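You operate a simulated robot arm through the tools that you are given. There is no shell and no other tool.

You are at the controls of a simulated robot arm. One attempt, no reset.

TASK
Send the bruised apple down the reject chute and put the loose apple in its place.
Fine: in the cell where the bruised one lay; add one on the counter.

The check looks at the end state, three seconds after you hand in, the way a careful person would. Anything else that was tipped, shoved, dropped, spilled or broken makes it a failure.

THE ROBOT
A 7-joint arm with a two-finger parallel gripper, fixed in place. Base frame: the origin is at the foot of the arm, x ahead of it, y to its left, z up; the work surface is at about z = 0.88. Lengths are in m, angles in degrees, forces in N, time in s.
Its first joint turns from -149.0 to 149.0 degrees. Payload 3.43 kg.
The tool frame sits at the grasp point between the pads (the TCP): z along the fingers, y along the line on which they close. The tips reach 0.03 m beyond it. Largest opening 0.094 m; finger width 0.028, thickness 0.01; the body of the gripper, 0.05 by 0.096 m, starts 0.055 m behind the TCP.
Orientation is that of the tool frame in the base frame, as a unit quaternion [x, y, z, w]. With the fingers straight down and closing along the base's y, the tool's x points along the base's -x, its y along +y and its z along -z.

THE INTERFACE
- The arm moves only by the tool step_arm. Its argument "deltas" is a list of rows, each a list of 3 entries, a list of its own where there are three numbers: the shift along the tool's x, y, z in m, then the turn, a rotation vector about the tool's x, y, z in degrees, then the gripper command, from -1 (fully open) to 1 (shut), values between in proportion. In form: [[[tx, ty, tz], [ax, ay, az], claw], ...]. A call has 1 to 20 rows; each row shifts and turns the commanded pose from where the row before left it, along the tool's axes as they then stand. Each row takes 0.2 s and may step no farther than 0.05 m and 8.6 degrees from the row before; otherwise, or with a gripper value out of range, the whole call is refused. Where a pose cannot be reached the arm comes as near as it can. A force on the tool above 40 N (or 10 N above the force at the start of the call, whichever is more), or a blocked arm, ends the call early, and 0.2 s more pass. The fingers move at their own pace (about 0.045 m/s each) and stop on an object; they squeeze with about 44 N. The grip force told is the motor's: it shows also when the fingers shut on nothing. Time passes only in rows, and 0.2 s behind the last, so rows that do not move let the fingers close. The reply holds the time, the measured pose of the TCP, the force on the tool along the base axes, the opening and the grip force, in the units named above and with some noise, with the torque about the TCP (base axes, N m) and any sound that the robot's microphone picked up.
- Cameras (640 x 400 px; columns grow to the right, rows downward): "scene" is fixed at [0.3999, 0.6477, 1.4969]; the picture's right is [-0.41, -0.91, 0.00], its down [-0.91, 0.41, -0.11] and it looks along [0.10, -0.04, -0.99] (base axes); focal length 214 px, centre (320, 200). "wrist" rides on the gripper at [0.076, 0.014, -0.103] in the tool frame; the picture's right is [-0.18, 0.98, 0.00], its down [-0.75, -0.14, -0.64] and it looks along [-0.63, -0.12, 0.77] (tool axes); focal length 243 px, centre (320, 200). There is no depth. A picture from a camera that has moved, and an enlarged one, comes with that camera's place and axes in the base frame and with its lens.
- capture(camera): a new picture of that camera. It takes no simulated time.
- close_up(camera, box): a new picture of the part [left, top, right, bottom] of that camera's present view, enlarged. It takes no simulated time.
- close_job(): hands the job in; it is judged then, once.

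Places have to be worked out from the pictures, the camera data and where the tool is seen. Open the gripper and draw the arm clear of the work before you hand the job in, unless the task says otherwise.

The tools are called as name(argument=value, ...) on one line, values as JSON. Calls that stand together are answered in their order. step_arm: Moves the arm, as the interface text tells. Its arguments: {"type":"object","properties":{"deltas":{"type":"array","items":{"type":"array"}}},"required":["deltas"]} The other tools are called the same way: capture (camera) takes a picture; close_up (camera, box) takes an enlarged picture of a part of a camera's view; close_job () hands the job in.

At the start:

```text
time_s: 0.0
position: [0.9249, 0.3477, 1.1916]
tcp_rot: [0.0, 1.0, 0.0, 0.001]
ft_force: [-0.4, -0.3, 0.3]
moment: [0.01, 0.02, 0.0]
grip_width: 0.0941
grasp_force: 0.1
```

scene: 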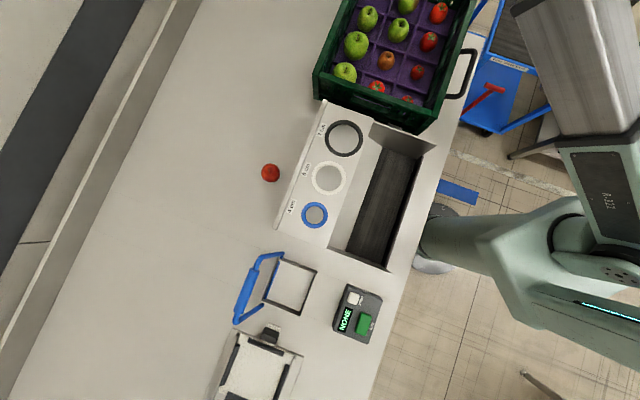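
wrist: 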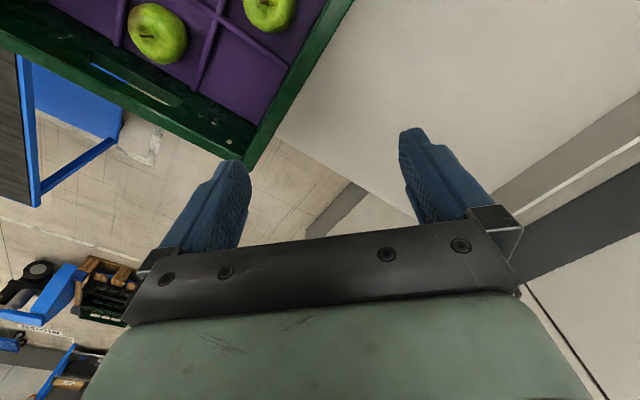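

I start by looking closely at the crate, the chute board and the loose apple before moving anything.

close_up(camera="scene", box=[300, 0, 500, 125])

close_up(camera="scene", box=[230, 90, 450, 280])

close_up(camera="scene", box=[200, 230, 420, 400])

capture(camera="wrist")

```text
3.20 times, centred on (400, 62) of scene
camera zoom: at [0.3999, 0.6477, 1.4969], right [-0.41, -0.91, 0.0], down [-0.91, 0.41, -0.11], along [0.1, -0.04, -0.99], focal length 686 px, centre (64, 640)
```

zoom: 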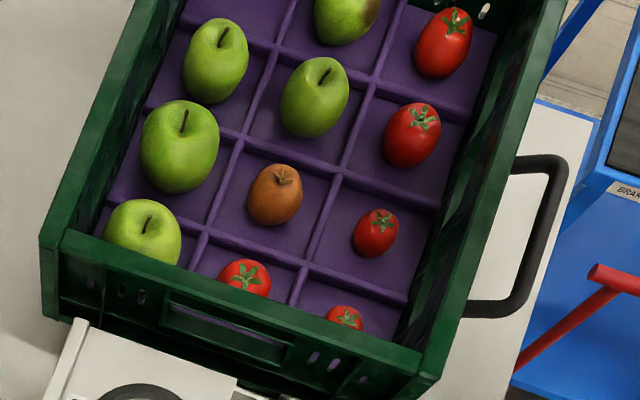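

```text
2.11 times, centred on (340, 185) of scene
camera zoom: at [0.3999, 0.6477, 1.4969], right [-0.41, -0.91, 0.0], down [-0.91, 0.41, -0.11], along [0.1, -0.04, -0.99], focal length 452 px, centre (278, 232)
```

zoom: 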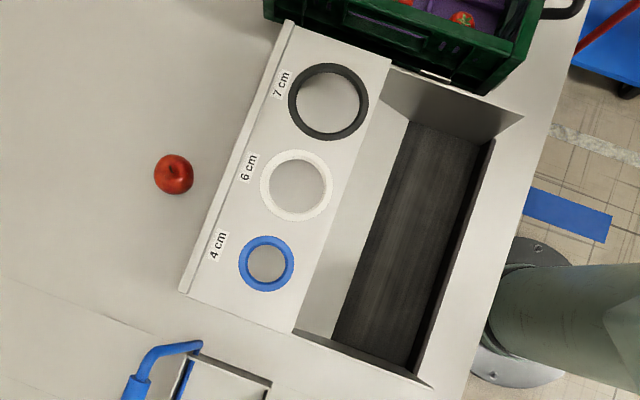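

```text
2.35 times, centred on (310, 315) of scene
camera zoom: at [0.3999, 0.6477, 1.4969], right [-0.41, -0.91, 0.0], down [-0.91, 0.41, -0.11], along [0.1, -0.04, -0.99], focal length 505 px, centre (344, -71)
```

zoom: 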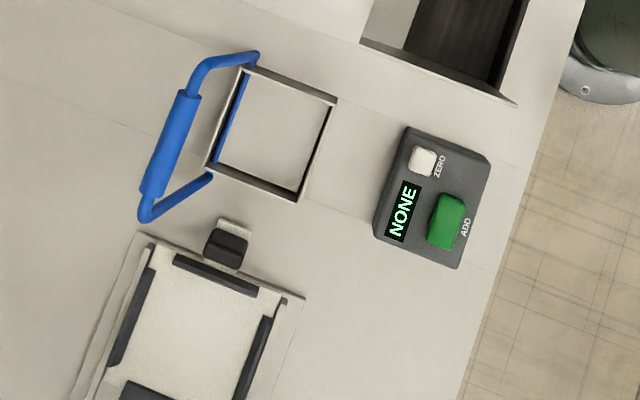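

```text
taken
camera wrist: at [0.8478, 0.3623, 1.2949], right [0.18, 0.98, 0.0], down [0.75, -0.14, 0.64], along [0.63, -0.12, -0.77], focal length 243 px, centre (320, 200)
```

wrist: 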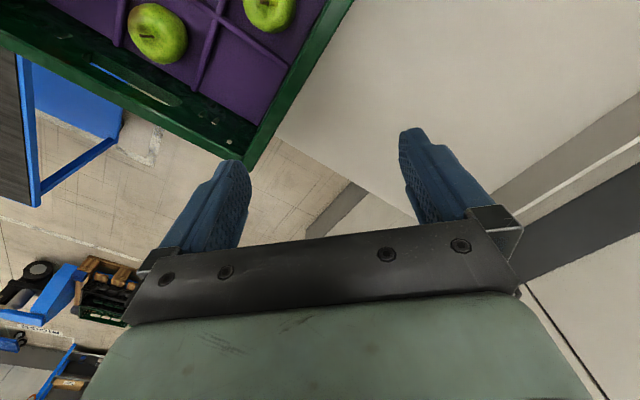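

The crate holds green apples, tomatoes and a brownish fruit, and one green apple at the top has a brown patch. I'm drawing the hand back and up over the near side so the wrist camera sees the whole crate.

step_arm(deltas=[[[0.036, -0.02, -0.012], [0, 0, 0], -1], [[0.036, -0.02, -0.012], [0, 0, 0], -1], [[0.036, -0.02, -0.012], [0, 0, 0], -1], [[0.036, -0.02, -0.012], [0, 0, 0], -1], [[0.036, -0.02, -0.012], [0, 0, 0], -1], [[0.036, -0.02, -0.012], [0, 0, 0], -1], [[0.036, -0.02, -0.012], [0, 0, 0], -1], [[0.036, -0.02, -0.012], [0, 0, 0], -1]])

capture(camera="wrist")

capture(camera="scene")

```text
time_s: 1.8
position: [0.7033, 0.2137, 1.1467]
tcp_rot: [0.0, 1.0, 0.006, 0.015]
ft_force: [0.5, 0.1, -0.4]
moment: [-0.02, 0.03, -0.02]
grip_width: 0.0941
grasp_force: 0.1
out of reach, approached as far as the arm can: row 3, 4, 5, 6, 7, 8
```

```text
taken
camera wrist: at [0.6242, 0.2256, 1.248], right [0.18, 0.98, 0.02], down [0.73, -0.15, 0.66], along [0.65, -0.11, -0.75], focal length 243 px, centre (320, 200)
```

wrist: 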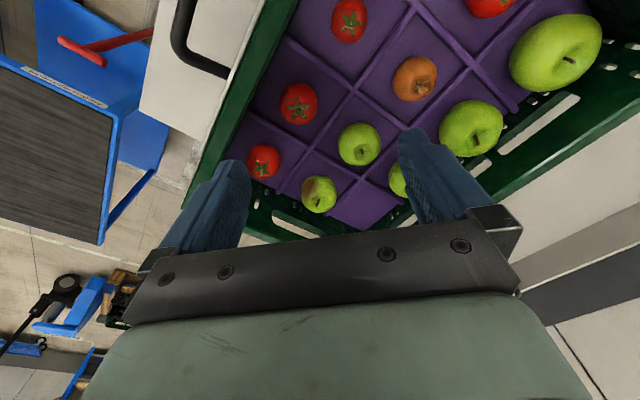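

```text
taken
```

scene: 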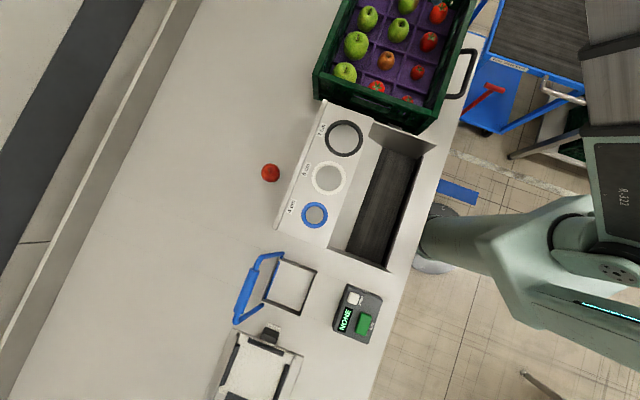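

The bruised apple looks to be the small green one with a brown patch, in the far row. I zoom in to be sure about each fruit.

close_up(camera="wrist", box=[230, 60, 430, 230])

close_up(camera="wrist", box=[230, 0, 640, 230])

close_up(camera="wrist", box=[0, 0, 230, 250])

close_up(camera="scene", box=[240, 130, 310, 200])

close_up(camera="scene", box=[320, 100, 460, 280])

close_up(camera="scene", box=[440, 0, 640, 200])

```text
2.35 times, centred on (330, 145) of wrist
camera zoom: at [0.6242, 0.2256, 1.248], right [0.18, 0.98, 0.02], down [0.73, -0.15, 0.66], along [0.65, -0.11, -0.75], focal length 571 px, centre (296, 329)
```

zoom: 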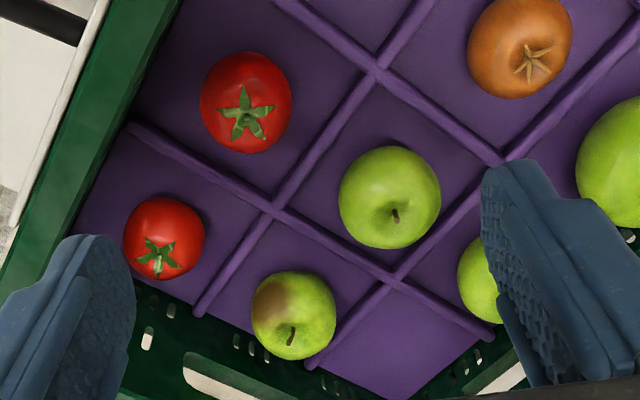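

```text
1.56 times, centred on (435, 115) of wrist
camera zoom: at [0.6242, 0.2256, 1.248], right [0.18, 0.98, 0.02], down [0.73, -0.15, 0.66], along [0.65, -0.11, -0.75], focal length 379 px, centre (140, 333)
```

zoom: 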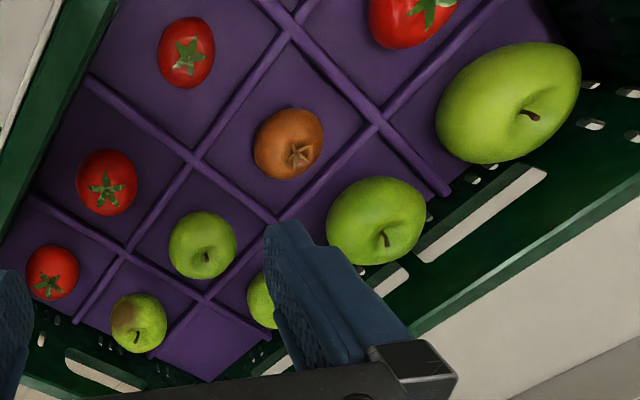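

```text
1.60 times, centred on (115, 125) of wrist
camera zoom: at [0.6242, 0.2256, 1.248], right [0.18, 0.98, 0.02], down [0.73, -0.15, 0.66], along [0.65, -0.11, -0.75], focal length 388 px, centre (648, 320)
```

zoom: 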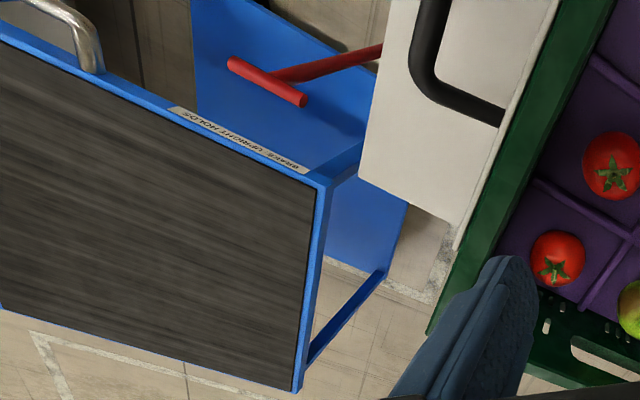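

```text
5.71 times, centred on (275, 165) of scene
camera zoom: at [0.3999, 0.6477, 1.4969], right [-0.41, -0.91, 0.0], down [-0.91, 0.41, -0.11], along [0.1, -0.04, -0.99], focal length 1226 px, centre (577, 400)
```

zoom: 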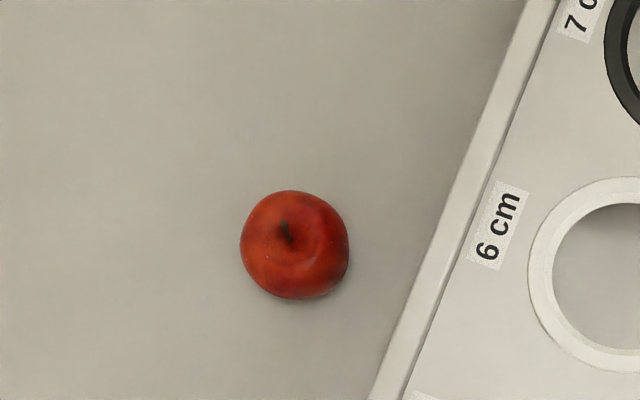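

```text
2.22 times, centred on (390, 190) of scene
camera zoom: at [0.3999, 0.6477, 1.4969], right [-0.41, -0.91, 0.0], down [-0.91, 0.41, -0.11], along [0.1, -0.04, -0.99], focal length 477 px, centre (164, 222)
```

zoom: 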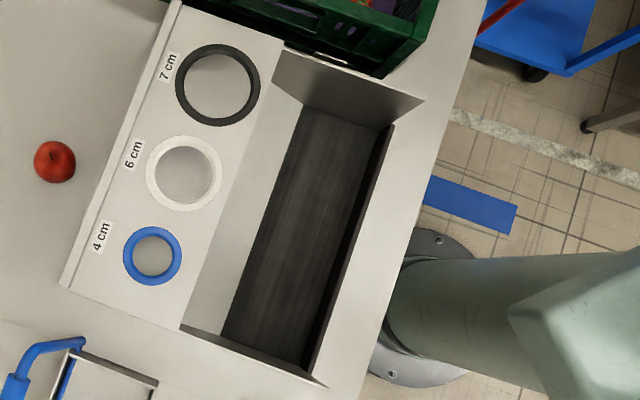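

```text
2.00 times, centred on (540, 100) of scene
camera zoom: at [0.3999, 0.6477, 1.4969], right [-0.41, -0.91, 0.0], down [-0.91, 0.41, -0.11], along [0.1, -0.04, -0.99], focal length 429 px, centre (-120, 400)
```

zoom: 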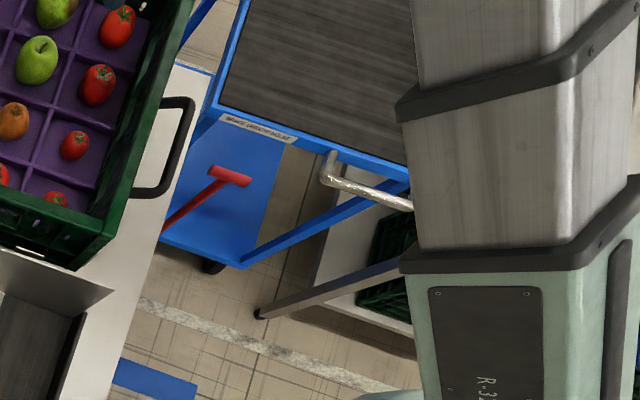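

The bruised apple is clear: green with a brown patch, next to an empty cell. I still need to confirm what the reject chute is, so I swing over towards the trough beside the ring board and look at it with the wrist camera.

step_arm(deltas=[[[0, 0.04, 0.0], [0, 0, 0], -1], [[0, 0.045, 0.0], [0, 0, 0], -1], [[0, 0.045, 0.0], [0, 0, 0], -1], [[0, 0.045, 0], [0, 0, 0], -1], [[0, 0.045, 0], [0, 0, 0], -1], [[0, 0.045, 0], [0, 0, 0], -1], [[0, 0.045, 0], [0, 0, 0], -1], [[0, 0.045, 0], [0, 0, 0], -1]])

capture(camera="wrist")

capture(camera="scene")

```text
time_s: 3.6
position: [0.7101, 0.568, 1.138]
tcp_rot: [0.001, 1.0, 0.0, 0.001]
ft_force: [-0.2, -0.2, -0.2]
moment: [0.02, 0.01, -0.03]
grip_width: 0.094
grasp_force: 0.0
out of reach, approached as far as the arm can: row 1
```

```text
taken
camera wrist: at [0.6337, 0.5816, 1.2415], right [0.18, 0.98, 0.0], down [0.75, -0.14, 0.64], along [0.63, -0.12, -0.77], focal length 243 px, centre (320, 200)
```

wrist: 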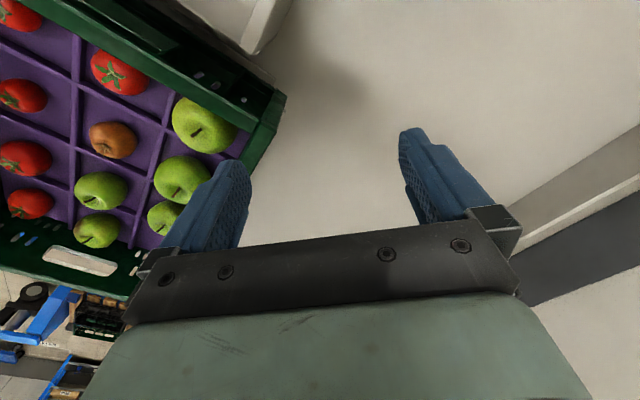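

```text
taken
```

scene: 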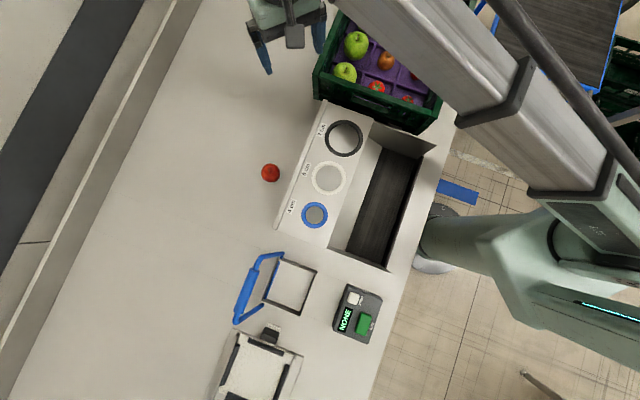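

That view looks forward only. I move out to the far side of the board and turn the hand about 90° so the camera looks back across the trough towards the robot side.

step_arm(deltas=[[[0.043, 0.022, 0.0], [0, 0, 0], -1], [[0.043, 0.022, 0.0], [0, 0, 0], -1], [[0.043, 0.022, 0.0], [0, 0, 0], -1], [[0.043, 0.022, 0.0], [0, 0, 0], -1], [[0.043, 0.022, 0.0], [0, 0, 0], -1], [[0.043, 0.022, 0.0], [0, 0, 0], -1], [[0, 0, 0], [0, 0, 8.2], -1], [[0, 0, 0], [0, 0, 8.2], -1], [[0, 0, 0], [0, 0, 8.2], -1], [[0, 0, 0], [0, 0, 8.2], -1], [[0, 0, 0], [0, 0, 8.2], -1], [[0, 0, 0], [0, 0, 8.2], -1], [[0, 0, 0], [0, 0, 8.2], -1], [[0, 0, 0], [0, 0, 8.2], -1], [[0, 0, 0], [0, 0, 8.2], -1], [[0, 0, 0], [0, 0, 8.2], -1], [[0, 0, 0], [0, 0, 8.2], -1]])

capture(camera="wrist")

capture(camera="scene")

```text
time_s: 7.2
position: [0.4521, 0.7, 1.1398]
tcp_rot: [0.709, 0.705, 0.0, 0.001]
ft_force: [0.9, -0.2, 0.1]
moment: [-0.02, 0.01, 0.0]
grip_width: 0.094
grasp_force: 0.1
```

```text
taken
camera wrist: at [0.466, 0.7765, 1.2432], right [0.98, -0.19, 0.0], down [-0.15, -0.75, 0.64], along [-0.12, -0.63, -0.77], focal length 243 px, centre (320, 200)
```

wrist: 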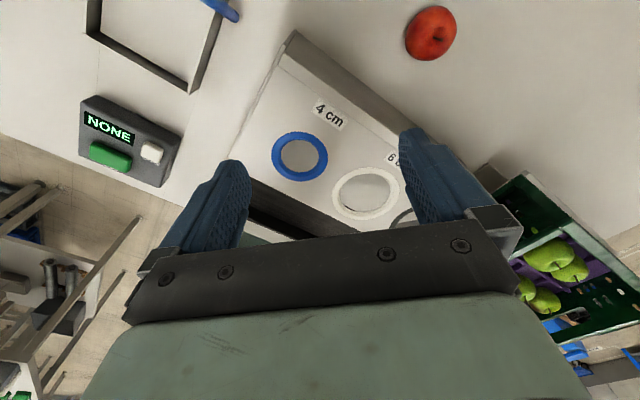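

```text
taken
```

scene: 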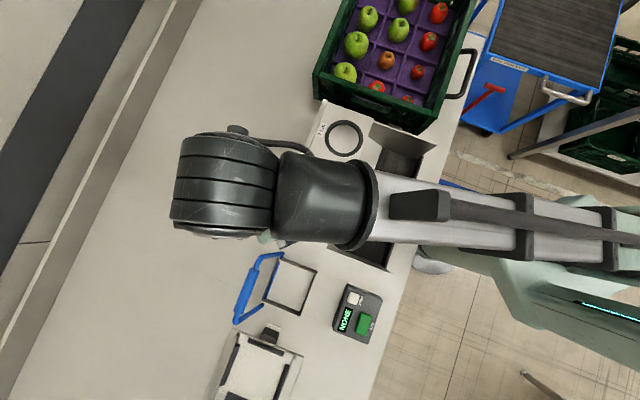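

The loose apple sits near (0.587, 0.72). I tilt the hand so the camera looks lower across the board, bringing the trough into the unobstructed part of the image.

step_arm(deltas=[[[0, 0, 0], [0, -8.2, 0], -1], [[0, 0, 0], [0, -8.2, 0], -1], [[0, 0, 0], [0, -8.2, 0], -1], [[0, 0, 0], [0, -8.2, 0], -1]])

capture(camera="wrist")

```text
time_s: 8.2
position: [0.454, 0.7063, 1.1257]
tcp_rot: [0.707, 0.706, -0.024, 0.031]
ft_force: [1.2, 0.3, -0.7]
moment: [0.0, 0.03, -0.03]
grip_width: 0.0938
grasp_force: 0.1
out of reach, approached as far as the arm can: row 1, 2, 3, 4
```

```text
taken
camera wrist: at [0.4675, 0.7893, 1.2236], right [0.98, -0.19, 0.02], down [-0.15, -0.7, 0.7], along [-0.11, -0.69, -0.72], focal length 243 px, centre (320, 200)
```

wrist: 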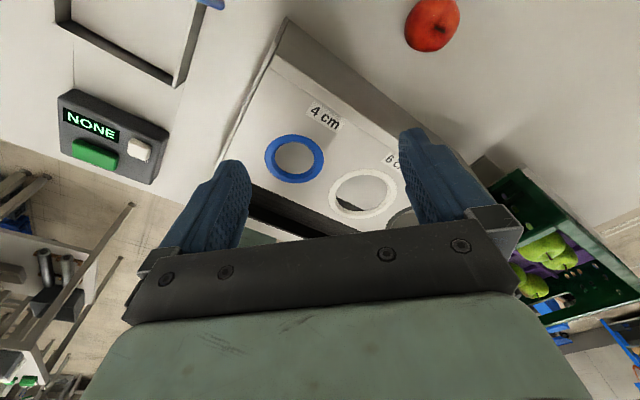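

The wrist can't tilt inward at this height, and the ring board turns out to stand at about z = 1.01. I level the hand, move in between the crate and the board, and turn another 90° to look along the trough between the fingers.

step_arm(deltas=[[[0, 0, 0], [0, 4.5, 0], -1], [[-0.036, 0.021, -0.002], [0, 0, 0], -1], [[-0.036, 0.021, -0.002], [0, 0, 0], -1], [[-0.036, 0.021, -0.002], [0, 0, 0], -1], [[-0.036, 0.021, -0.002], [0, 0, 0], -1], [[-0.036, 0.021, -0.002], [0, 0, 0], -1], [[-0.036, 0.021, -0.002], [0, 0, 0], -1], [[-0.036, 0.021, -0.002], [0, 0, 0], -1], [[0, 0, 0], [0, 0, 8.2], -1], [[0, 0, 0], [0, 0, 8.2], -1], [[0, 0, 0], [0, 0, 8.2], -1], [[0, 0, 0], [0, 0, 8.2], -1], [[0, 0, 0], [0, 0, 8.2], -1], [[0, 0, 0], [0, 0, 8.2], -1], [[0, 0, 0], [0, 0, 8.2], -1], [[0, 0, 0], [0, 0, 8.2], -1]])

capture(camera="wrist")

capture(camera="scene")

```text
time_s: 11.6
position: [0.6023, 0.4521, 1.1421]
tcp_rot: [0.918, 0.397, 0.006, 0.003]
ft_force: [1.4, -0.3, -0.1]
moment: [0.0, 0.02, -0.03]
grip_width: 0.0937
grasp_force: 0.0
out of reach, approached as far as the arm can: row 14, 15, 16
```

```text
taken
camera wrist: at [0.6634, 0.4976, 1.2455], right [0.59, -0.81, 0.01], down [-0.63, -0.45, 0.64], along [-0.51, -0.38, -0.77], focal length 243 px, centre (320, 200)
```

wrist: 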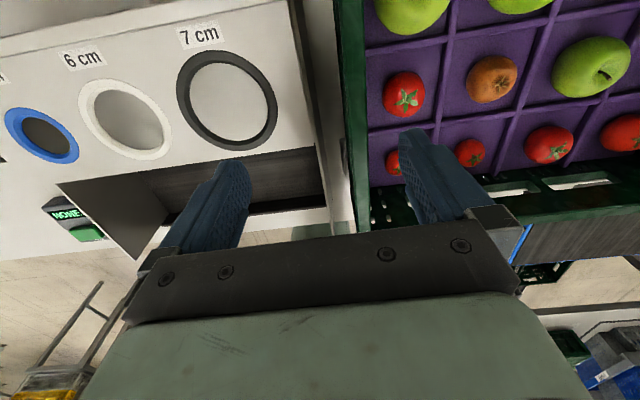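

```text
taken
```

scene: 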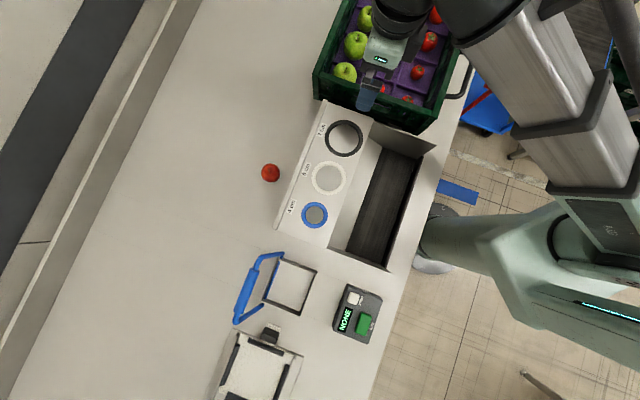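

Now the gauge box is visible with its dark sloped trough. I enlarge that part to understand whether it is a chute.

close_up(camera="wrist", box=[0, 0, 360, 270])

close_up(camera="wrist", box=[220, 140, 420, 265])

close_up(camera="scene", box=[330, 110, 450, 280])

close_up(camera="scene", box=[0, 0, 300, 190])

close_up(camera="wrist", box=[360, 0, 640, 200])

```text
1.48 times, centred on (180, 135) of wrist
camera zoom: at [0.6634, 0.4976, 1.2455], right [0.59, -0.81, 0.01], down [-0.63, -0.45, 0.64], along [-0.51, -0.38, -0.77], focal length 359 px, centre (527, 296)
```

zoom: 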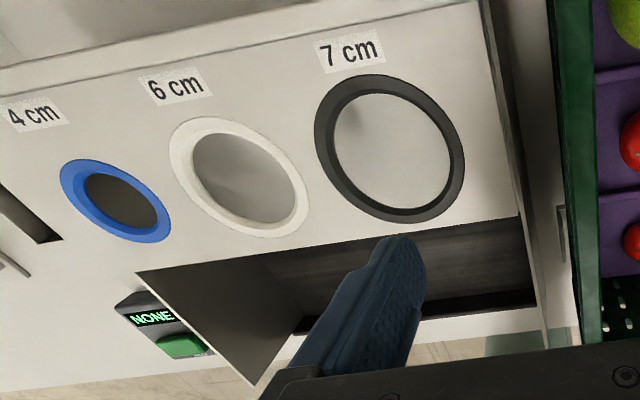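

```text
3.20 times, centred on (320, 202) of wrist
camera zoom: at [0.6634, 0.4976, 1.2455], right [0.59, -0.81, 0.01], down [-0.63, -0.45, 0.64], along [-0.51, -0.38, -0.77], focal length 776 px, centre (320, 192)
```

zoom: 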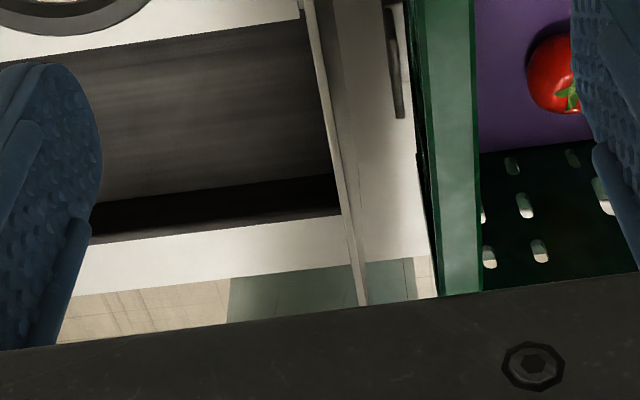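

```text
2.35 times, centred on (390, 195) of scene
camera zoom: at [0.3999, 0.6477, 1.4969], right [-0.41, -0.91, 0.0], down [-0.91, 0.41, -0.11], along [0.1, -0.04, -0.99], focal length 505 px, centre (155, 212)
```

zoom: 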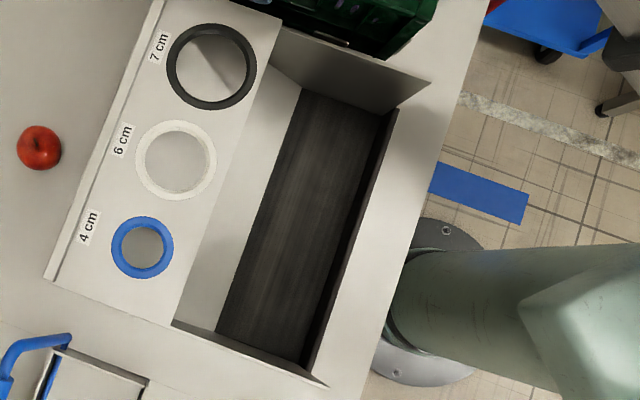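

```text
2.11 times, centred on (150, 95) of scene
camera zoom: at [0.3999, 0.6477, 1.4969], right [-0.41, -0.91, 0.0], down [-0.91, 0.41, -0.11], along [0.1, -0.04, -0.99], focal length 452 px, centre (678, 421)
```

zoom: 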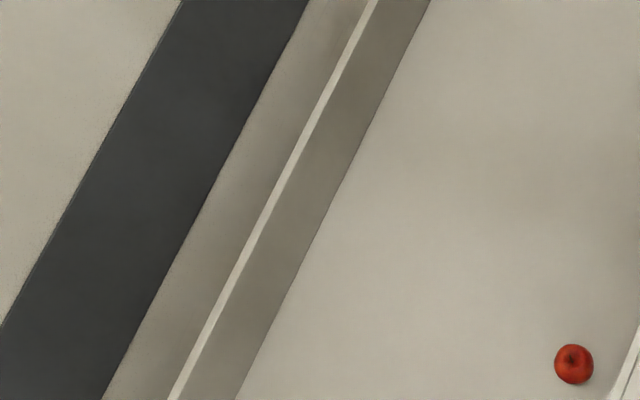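

```text
2.00 times, centred on (500, 100) of wrist
camera zoom: at [0.6634, 0.4976, 1.2455], right [0.59, -0.81, 0.01], down [-0.63, -0.45, 0.64], along [-0.51, -0.38, -0.77], focal length 485 px, centre (-40, 400)
```

zoom: 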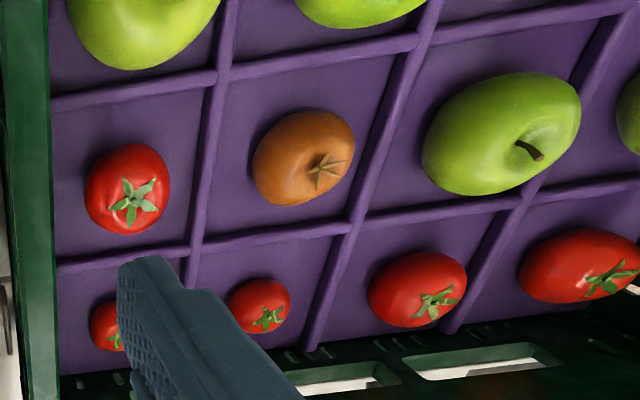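

The trough has side cheeks and a dark ramp, but I want to rule out another chute outside the scene picture before trusting it. I unwind the wrist and then look towards the other end of the counter.

step_arm(deltas=[[[0, 0, 0], [0, 0, -8.5], -1], [[0, 0, 0], [0, 0, -8.5], -1], [[0, 0, 0], [0, 0, -8.5], -1], [[0, 0, 0], [0, 0, -8.5], -1], [[0, 0, 0], [0, 0, -8.5], -1], [[0, 0, 0], [0, 0, -8.5], -1], [[0, 0, 0], [0, 0, -8.5], -1], [[0, 0, 0], [0, 0, -8.5], -1], [[0, 0, 0], [0, 0, -8.5], -1], [[0, 0, 0], [0, 0, -8.5], -1], [[0, 0, 0], [0, 0, -8.5], -1], [[0, 0, 0], [0, 0, -8.5], -1], [[0, 0, 0], [0, 0, -8.5], -1], [[0, 0, 0], [0, 0, -8.5], -1], [[0, 0, 0], [0, 0, -8.5], -1], [[0, 0, 0], [0, 0, -8.5], -1], [[0, 0, 0], [0, 0, -8.5], -1], [[0, 0, 0], [0, 0, -8.5], -1], [[0, 0, 0], [0, 0, -8.5], -1], [[0, 0, 0], [0, 0, -8.5], -1]])

step_arm(deltas=[[[0, 0, 0], [0, 0, -8.5], -1], [[0, 0, 0], [0, 0, -8.5], -1], [[0, 0, 0], [0, 0, -8.5], -1], [[0, 0, 0], [0, 0, -8.5], -1], [[0, 0, 0], [0, 0, -8.5], -1], [[0, 0, 0], [0, 0, -8.5], -1], [[0, 0, 0], [0, 0, -8.5], -1], [[0, 0, 0], [0, 0, -8.5], -1]])

capture(camera="wrist")

```text
time_s: 15.7
position: [0.6023, 0.455, 1.1418]
tcp_rot: [-0.248, 0.969, -0.001, 0.009]
ft_force: [0.8, 0.4, -1.0]
moment: [-0.05, -0.01, 0.0]
grip_width: 0.094
grasp_force: 0.2
stopped in row 20: the force on the tool passed its limit at 46 N (the readings are from after the stop); the commanded pose is now the measured one
```

```text
time_s: 16.1
position: [0.6032, 0.4547, 1.1432]
tcp_rot: [-0.308, 0.951, 0.001, 0.013]
ft_force: [0.1, 0.7, -1.3]
moment: [-0.02, -0.01, 0.0]
grip_width: 0.094
grasp_force: 0.1
stopped in row 2: the force on the tool passed its limit at 51 N (the readings are from after the stop); the commanded pose is now the measured one
```

```text
taken
camera wrist: at [0.5307, 0.421, 1.2433], right [-0.43, 0.9, 0.0], down [0.68, 0.32, 0.66], along [0.6, 0.28, -0.75], focal length 243 px, centre (320, 200)
```

wrist: 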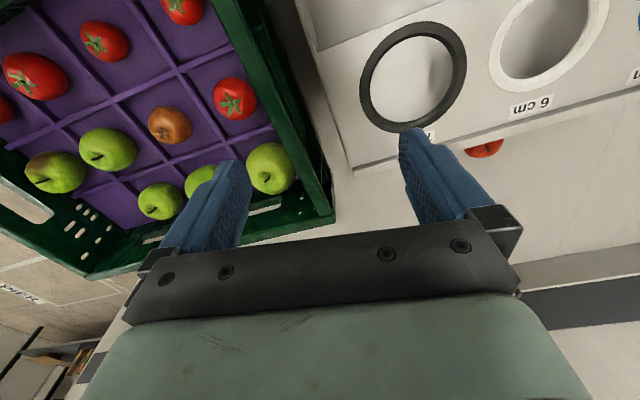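

The force trip at 46-51 N happened with nothing obviously near the fingers; I check the scene to see what is being touched.

capture(camera="scene")

close_up(camera="scene", box=[300, 0, 500, 125])

```text
taken
```

scene: 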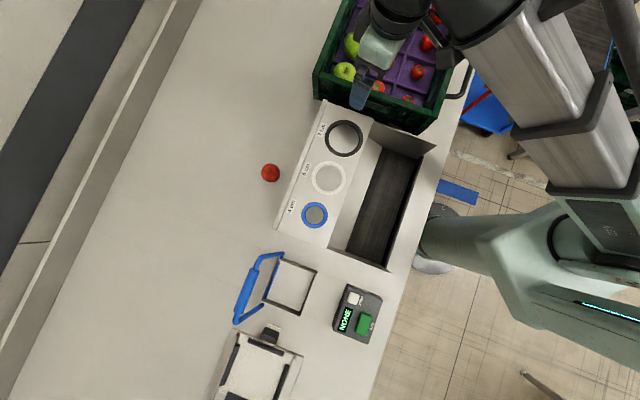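

```text
3.20 times, centred on (400, 62) of scene
camera zoom: at [0.3999, 0.6477, 1.4969], right [-0.41, -0.91, 0.0], down [-0.91, 0.41, -0.11], along [0.1, -0.04, -0.99], focal length 686 px, centre (64, 640)
```

zoom: 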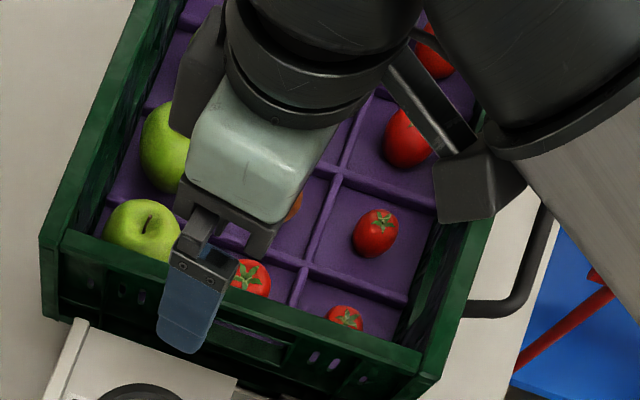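

The readings were the wrist camera bracket touching the robot's own forearm when looking radially outward, so nothing in the scene was touched. I turn away from that and swing to the left end of the counter, looking back over the frame, counter and board.

step_arm(deltas=[[[0, 0, 0], [0, 0, 7.5], -1], [[0, 0, 0], [0, 0, 7.5], -1], [[0, 0, 0], [0, 0, 7.5], -1], [[0, 0, 0], [0, 0, 7.5], -1], [[0, 0, 0], [0, 0, 7.5], -1], [[0, 0, 0], [0, 0, 7.5], -1], [[0.0409, 0.015, 0], [0, 0, 0], -1], [[0.0409, 0.015, 0], [0, 0, 0], -1], [[0.0409, 0.015, 0], [0, 0, 0], -1], [[0.0409, 0.015, 0], [0, 0, 0], -1], [[0.0409, 0.015, 0], [0, 0, 0], -1], [[0.0409, 0.015, 0], [0, 0, 0], -1], [[0.0409, 0.015, 0], [0, 0, 0], -1], [[0.0409, 0.015, 0], [0, 0, 0], -1], [[0.0409, 0.015, 0], [0, 0, 0], -1], [[0.0409, 0.015, 0], [0, 0, 0], -1], [[0.0409, 0.015, 0], [0, 0, 0], -1], [[0.0409, 0.015, 0], [0, 0, 0], -1], [[0.0409, 0.015, 0], [0, 0, 0], -1]])

capture(camera="wrist")

capture(camera="scene")

```text
time_s: 20.1
position: [0.1112, 0.7316, 1.1279]
tcp_rot: [0.079, 0.997, 0.005, 0.011]
ft_force: [0.3, 0.8, 0.6]
moment: [0.01, 0.01, -0.01]
grip_width: 0.0941
grasp_force: 0.0
out of reach, approached as far as the arm can: row 11
```

```text
taken
camera wrist: at [0.0352, 0.7569, 1.2297], right [0.34, 0.94, 0.02], down [0.71, -0.26, 0.66], along [0.62, -0.21, -0.75], focal length 243 px, centre (320, 200)
```

wrist: 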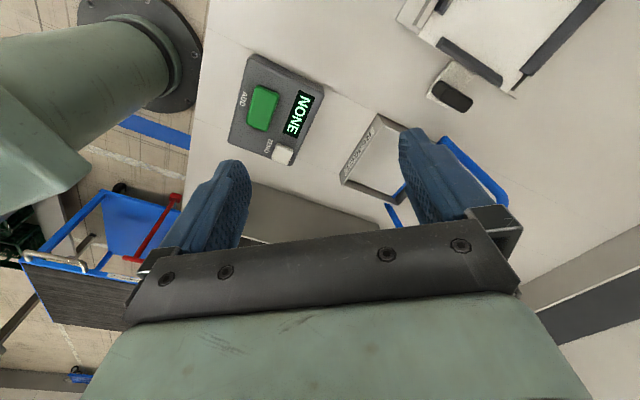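

```text
taken
```

scene: 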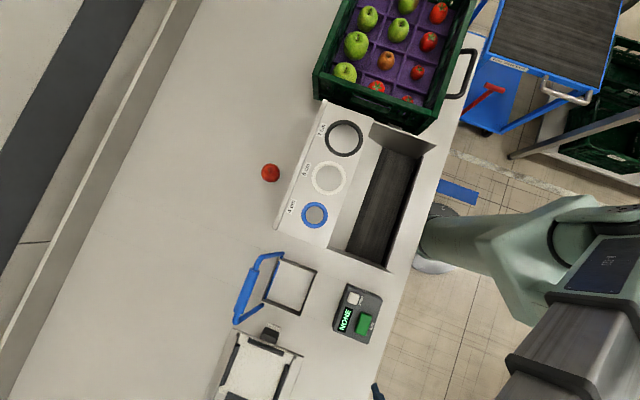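

There is lettering on the metal frame's inner wall. I zoom in on it and on its surroundings.

close_up(camera="wrist", box=[320, 90, 440, 230])

close_up(camera="wrist", box=[390, 0, 640, 130])

close_up(camera="wrist", box=[215, 40, 335, 180])

close_up(camera="scene", box=[215, 240, 335, 340])

```text
2.86 times, centred on (380, 160) of wrist
camera zoom: at [0.0352, 0.7569, 1.2297], right [0.34, 0.94, 0.02], down [0.71, -0.26, 0.66], along [0.62, -0.21, -0.75], focal length 693 px, centre (149, 314)
```

zoom: 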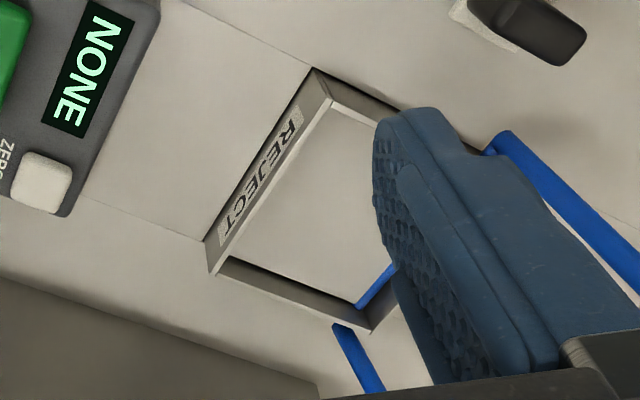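

```text
2.56 times, centred on (515, 65) of wrist
camera zoom: at [0.0352, 0.7569, 1.2297], right [0.34, 0.94, 0.02], down [0.71, -0.26, 0.66], along [0.62, -0.21, -0.75], focal length 621 px, centre (-179, 546)
```

zoom: 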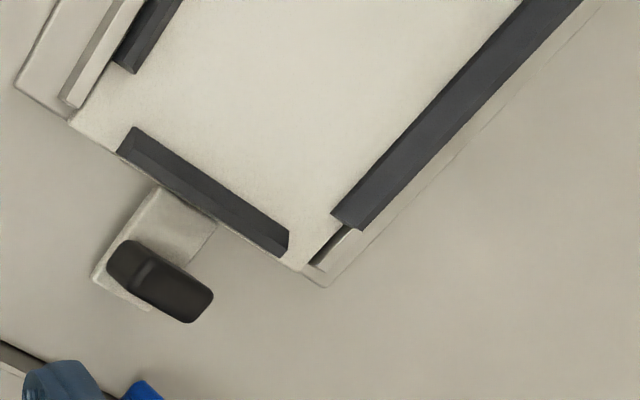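

```text
2.86 times, centred on (275, 110) of wrist
camera zoom: at [0.0352, 0.7569, 1.2297], right [0.34, 0.94, 0.02], down [0.71, -0.26, 0.66], along [0.62, -0.21, -0.75], focal length 693 px, centre (449, 457)
```

zoom: 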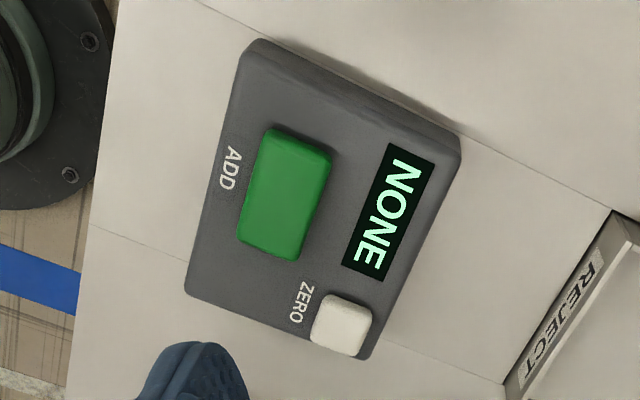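

```text
4.00 times, centred on (275, 290) of scene
camera zoom: at [0.3999, 0.6477, 1.4969], right [-0.41, -0.91, 0.0], down [-0.91, 0.41, -0.11], along [0.1, -0.04, -0.99], focal length 858 px, centre (500, -160)
```

zoom: 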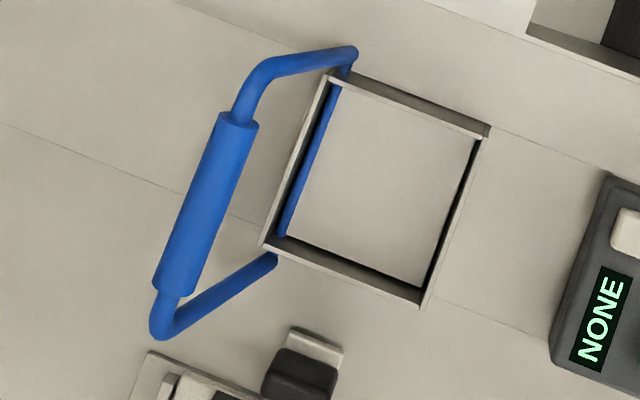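

The small square frame with the blue bail handle is labelled REJECT: a low-walled opening with a hinged flap, the handle on its axle. I close the fingers and shift sideways for a clear look at the handle and flap.

step_arm(deltas=[[[0, 0.03, 0], [0, 0, 0], 1], [[0, 0.03, 0], [0, 0, 0], 1], [[0, 0.03, 0], [0, 0, 0], 1], [[0, 0.03, 0], [0, 0, 0], 1], [[0, 0.0, 0], [0, 0, 0], 1], [[0, 0, 0], [0, 0, 0], 1]])

capture(camera="wrist")

close_up(camera="wrist", box=[200, 50, 480, 225])

```text
time_s: 21.5
position: [0.1298, 0.8511, 1.1311]
tcp_rot: [0.078, 0.997, 0.005, 0.011]
ft_force: [-0.3, -0.9, -0.9]
moment: [0.0, 0.01, -0.01]
grip_width: 0.0003
grasp_force: 25.9
```

```text
taken
camera wrist: at [0.0544, 0.8746, 1.2319], right [0.33, 0.94, 0.02], down [0.71, -0.26, 0.66], along [0.62, -0.21, -0.75], focal length 243 px, centre (320, 200)
```

wrist: 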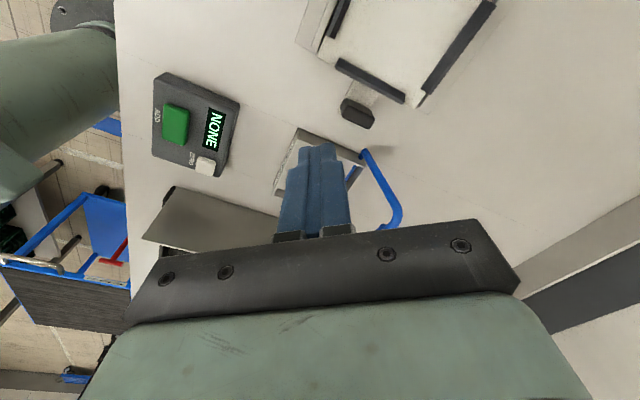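

```text
2.29 times, centred on (340, 138) of wrist
camera zoom: at [0.0544, 0.8746, 1.2319], right [0.33, 0.94, 0.02], down [0.71, -0.26, 0.66], along [0.62, -0.21, -0.75], focal length 555 px, centre (274, 343)
```

zoom: 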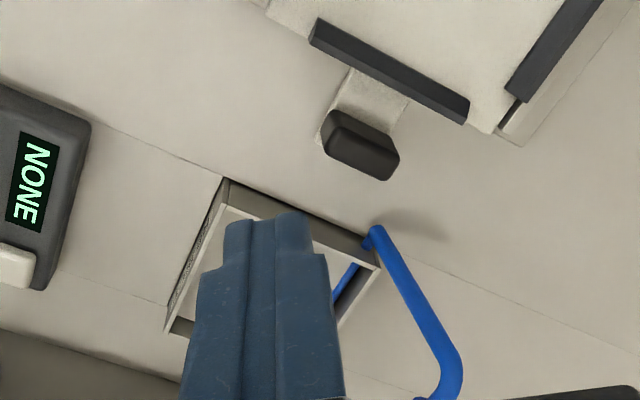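

Triangulating from both cameras, the handle's axle is near (0.26, 0.88, 0.90) and its bar stands up at about z = 1.01, leaning slightly outward, so it should be pulled towards the robot to drop the flap. I move closer for a better look.

step_arm(deltas=[[[-0.045, 0.0, 0], [0, 0, 0], 1], [[-0.045, 0.0, 0], [0, 0, 0], 1], [[-0.045, 0.0, 0], [0, 0, 0], 1], [[0, 0, 0], [0, 0, 0], 1]])

capture(camera="wrist")

close_up(camera="wrist", box=[200, 20, 480, 195])

```text
time_s: 22.5
position: [0.2594, 0.8303, 1.1329]
tcp_rot: [0.078, 0.997, 0.005, 0.011]
ft_force: [-0.4, 0.9, 0.6]
moment: [0.02, 0.0, 0.04]
grip_width: 0.0
grasp_force: 32.4
```

```text
taken
camera wrist: at [0.1844, 0.8546, 1.2347], right [0.33, 0.94, 0.02], down [0.71, -0.26, 0.66], along [0.62, -0.21, -0.75], focal length 243 px, centre (320, 200)
```

wrist: 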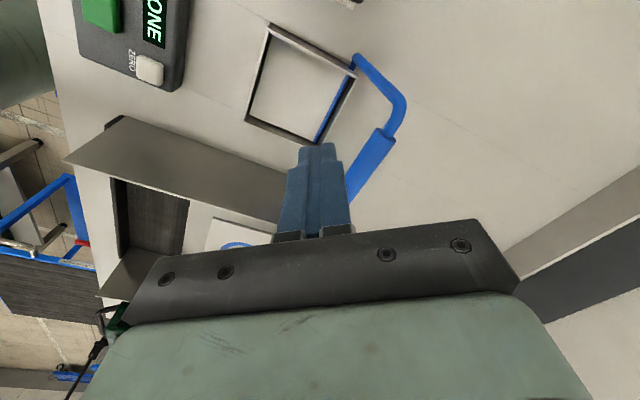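

```text
2.29 times, centred on (340, 108) of wrist
camera zoom: at [0.1844, 0.8546, 1.2347], right [0.33, 0.94, 0.02], down [0.71, -0.26, 0.66], along [0.62, -0.21, -0.75], focal length 555 px, centre (274, 411)
```

zoom: 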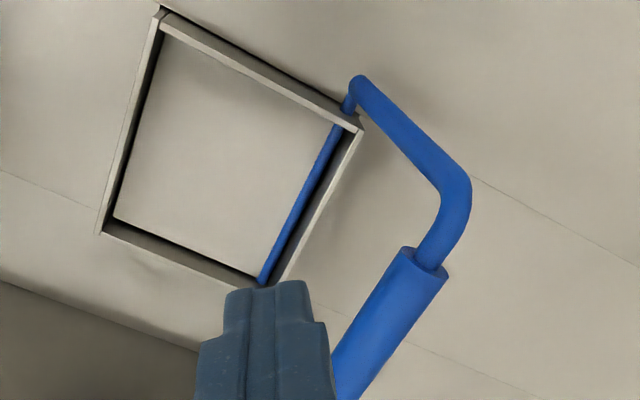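

The chute frame's rim is at about z = 0.90, centred near (0.279, 0.797), everything set at 45° in the base frame; the ADD button is near (0.119, 0.655, 0.92). With the plan clear, I turn the hand to the 45° alignment and go hover over the bruised apple at about (0.848, 0.185, 0.975).

step_arm(deltas=[[[0, 0, 0], [0, 1.3, 0], -0.45], [[0, 0, 0], [0, 0, 7.2], -0.45], [[0, 0, 0], [0, 0, 7.2], -0.45], [[0, 0, 0], [0, 0, 7.2], -0.45], [[0, 0, 0], [0, 0, 7.2], -0.45], [[0, 0, 0], [0, 0, 7.2], -0.45], [[-0.0485, -0.0022, 0], [0, 0, 0], -0.45], [[-0.0485, -0.0022, 0], [0, 0, 0], -0.45], [[-0.0485, -0.0022, 0], [0, 0, 0], -0.45], [[-0.0485, -0.0022, 0], [0, 0, 0], -0.45], [[-0.0485, -0.0022, 0], [0, 0, 0], -0.45], [[-0.0485, -0.0022, 0], [0, 0, 0], -0.45], [[-0.0485, -0.0022, 0], [0, 0, 0], -0.45], [[-0.0485, -0.0022, 0], [0, 0, 0], -0.45], [[-0.0485, -0.0022, 0], [0, 0, 0], -0.45], [[-0.0485, -0.0022, 0], [0, 0, 0], -0.45], [[-0.0485, -0.0022, 0], [0, 0, 0], -0.45]])

capture(camera="wrist")

```text
time_s: 26.1
position: [0.623, 0.4376, 1.129]
tcp_rot: [0.382, 0.924, 0.006, -0.003]
ft_force: [0.2, 0.6, -1.2]
moment: [-0.01, 0.02, 0.04]
grip_width: 0.0681
grasp_force: 0.1
```

```text
taken
camera wrist: at [0.5796, 0.4988, 1.2336], right [0.82, 0.57, 0.01], down [0.43, -0.64, 0.63], along [0.36, -0.52, -0.77], focal length 243 px, centre (320, 200)
```

wrist: 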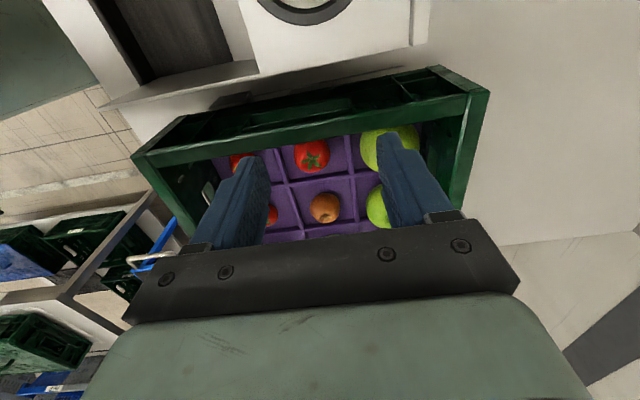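

The alignment with the crate looks right. I continue to hover above the bruised apple.

step_arm(deltas=[[[-0.0482, -0.0028, 0], [0, 0, 0], -0.45], [[-0.0482, -0.0028, 0], [0, 0, 0], -0.45], [[-0.0482, -0.0028, 0], [0, 0, 0], -0.45], [[-0.0482, -0.0028, 0], [0, 0, 0], -0.45], [[-0.0482, -0.0028, 0], [0, 0, 0], -0.45], [[-0.0482, -0.0028, 0], [0, 0, 0], -0.45], [[-0.0482, -0.0028, 0], [0, 0, 0], -0.45], [[0, 0, 0], [0, 0, 0], -0.45]])

capture(camera="wrist")

close_up(camera="wrist", box=[200, 20, 480, 220])

```text
time_s: 27.9
position: [0.845, 0.1829, 1.1229]
tcp_rot: [0.383, 0.924, 0.006, -0.003]
ft_force: [0.2, -0.7, -0.4]
moment: [-0.01, 0.0, -0.01]
grip_width: 0.068
grasp_force: 0.0
```

```text
taken
camera wrist: at [0.8012, 0.2445, 1.2266], right [0.82, 0.57, 0.01], down [0.43, -0.64, 0.63], along [0.36, -0.52, -0.77], focal length 243 px, centre (320, 200)
```

wrist: 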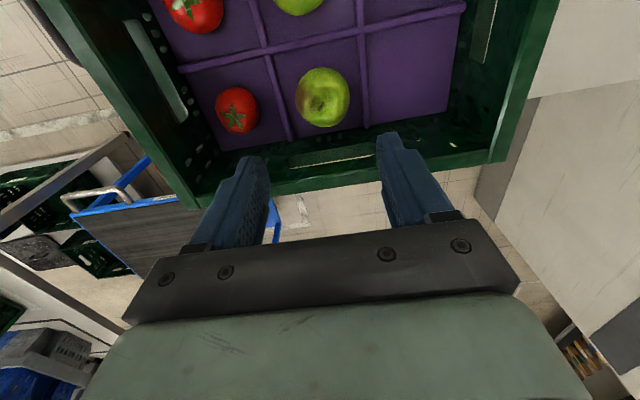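

```text
2.00 times, centred on (340, 120) of wrist
camera zoom: at [0.8012, 0.2445, 1.2266], right [0.82, 0.57, 0.01], down [0.43, -0.64, 0.63], along [0.36, -0.52, -0.77], focal length 485 px, centre (280, 360)
```

zoom: 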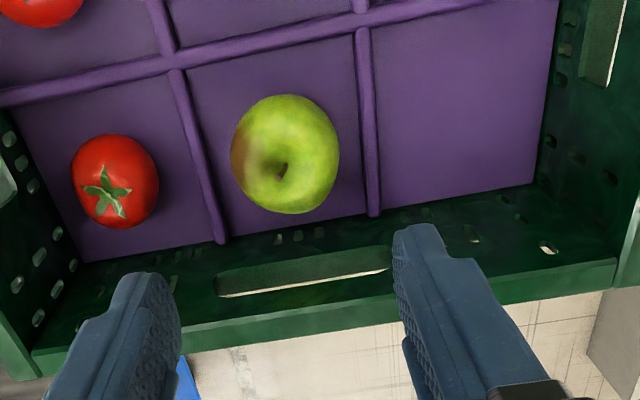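

The bruised apple sits right on the tool's axis, at about (0.846, 0.185, 0.975); the crate rim is near z = 1.02 and the divider ribs are low. I descend partway with the fingers about 7.4 cm open and check again.

step_arm(deltas=[[[0, 0.001, 0.035], [0, 0, 0], -0.575], [[0, 0.001, 0.035], [0, 0, 0], -0.575], [[0, 0, 0.033], [0, 0, 0], -0.575], [[0, 0, 0], [0, 0, 0], -0.575]])

capture(camera="wrist")

close_up(camera="wrist", box=[180, 60, 460, 240])

```text
time_s: 28.9
position: [0.8498, 0.1865, 1.0246]
tcp_rot: [0.382, 0.924, 0.006, -0.002]
ft_force: [0.9, -0.4, 0.4]
moment: [0.01, 0.01, 0.0]
grip_width: 0.0741
grasp_force: 0.2
```

```text
taken
camera wrist: at [0.805, 0.2486, 1.1277], right [0.82, 0.57, 0.01], down [0.43, -0.64, 0.63], along [0.36, -0.52, -0.77], focal length 243 px, centre (320, 200)
```

wrist: 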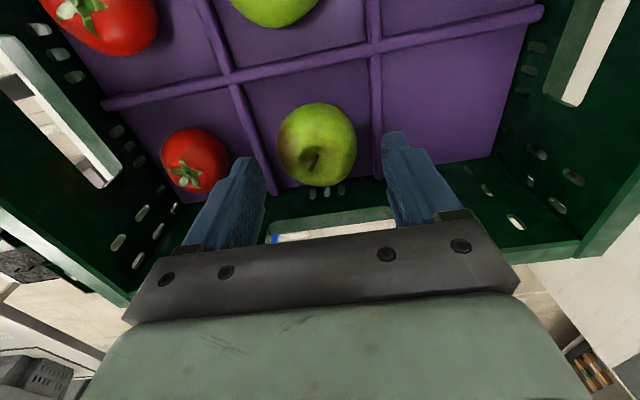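

```text
2.22 times, centred on (320, 150) of wrist
camera zoom: at [0.805, 0.2486, 1.1277], right [0.82, 0.57, 0.01], down [0.43, -0.64, 0.63], along [0.36, -0.52, -0.77], focal length 539 px, centre (320, 311)
```

zoom: 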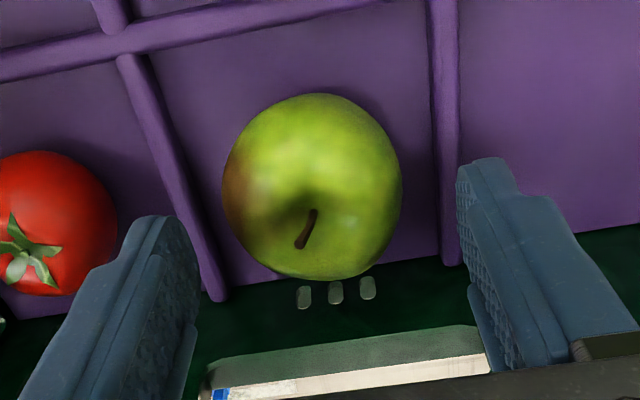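

The apple is centred within a few millimetres between the fingers. I go down the last 3.4 cm, with a slight 3 mm sideways correction, so that the tips stay above the ribs.

step_arm(deltas=[[[0, -0.0025, 0.012], [0, 0, 0], -0.575], [[0, 0, 0.012], [0, 0, 0], -0.575], [[0, 0, 0.012], [0, 0, 0], -0.575], [[0, 0, 0], [0, 0, 0], -0.575]])

capture(camera="wrist")

close_up(camera="wrist", box=[180, 80, 460, 260])

```text
time_s: 29.7
position: [0.8476, 0.1868, 0.9959]
tcp_rot: [0.383, 0.924, 0.007, -0.001]
ft_force: [-3.1, 1.0, 21.7]
moment: [-0.69, 0.72, -0.16]
grip_width: 0.0749
grasp_force: 0.8
stopped in row 4: the force on the tool passed its limit at 60 N (the readings are from after the stop); the commanded pose is now the measured one
```

```text
taken
camera wrist: at [0.8033, 0.2481, 1.1002], right [0.82, 0.56, 0.01], down [0.43, -0.64, 0.64], along [0.37, -0.52, -0.77], focal length 243 px, centre (320, 200)
```

wrist: 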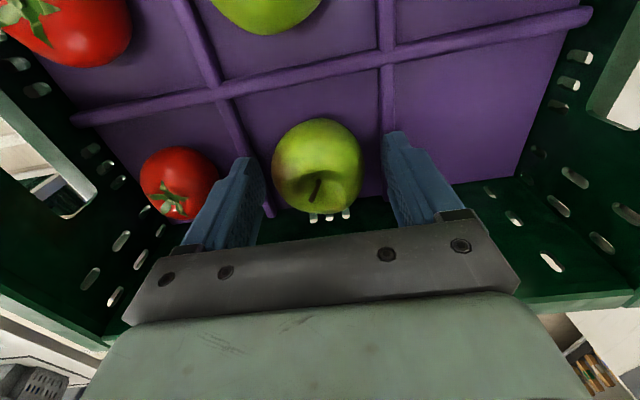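

```text
2.22 times, centred on (320, 170) of wrist
camera zoom: at [0.8033, 0.2481, 1.1002], right [0.82, 0.56, 0.01], down [0.43, -0.64, 0.64], along [0.37, -0.52, -0.77], focal length 539 px, centre (320, 267)
```

zoom: 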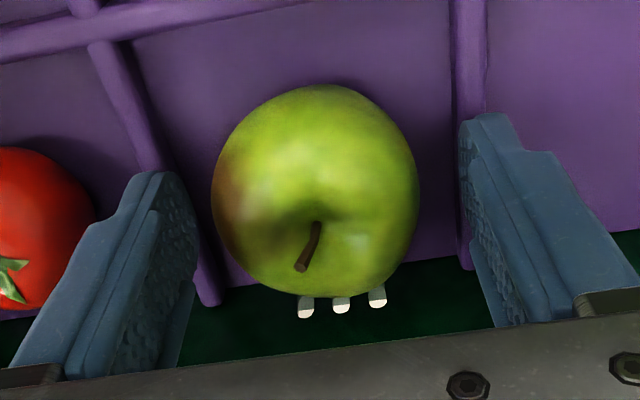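

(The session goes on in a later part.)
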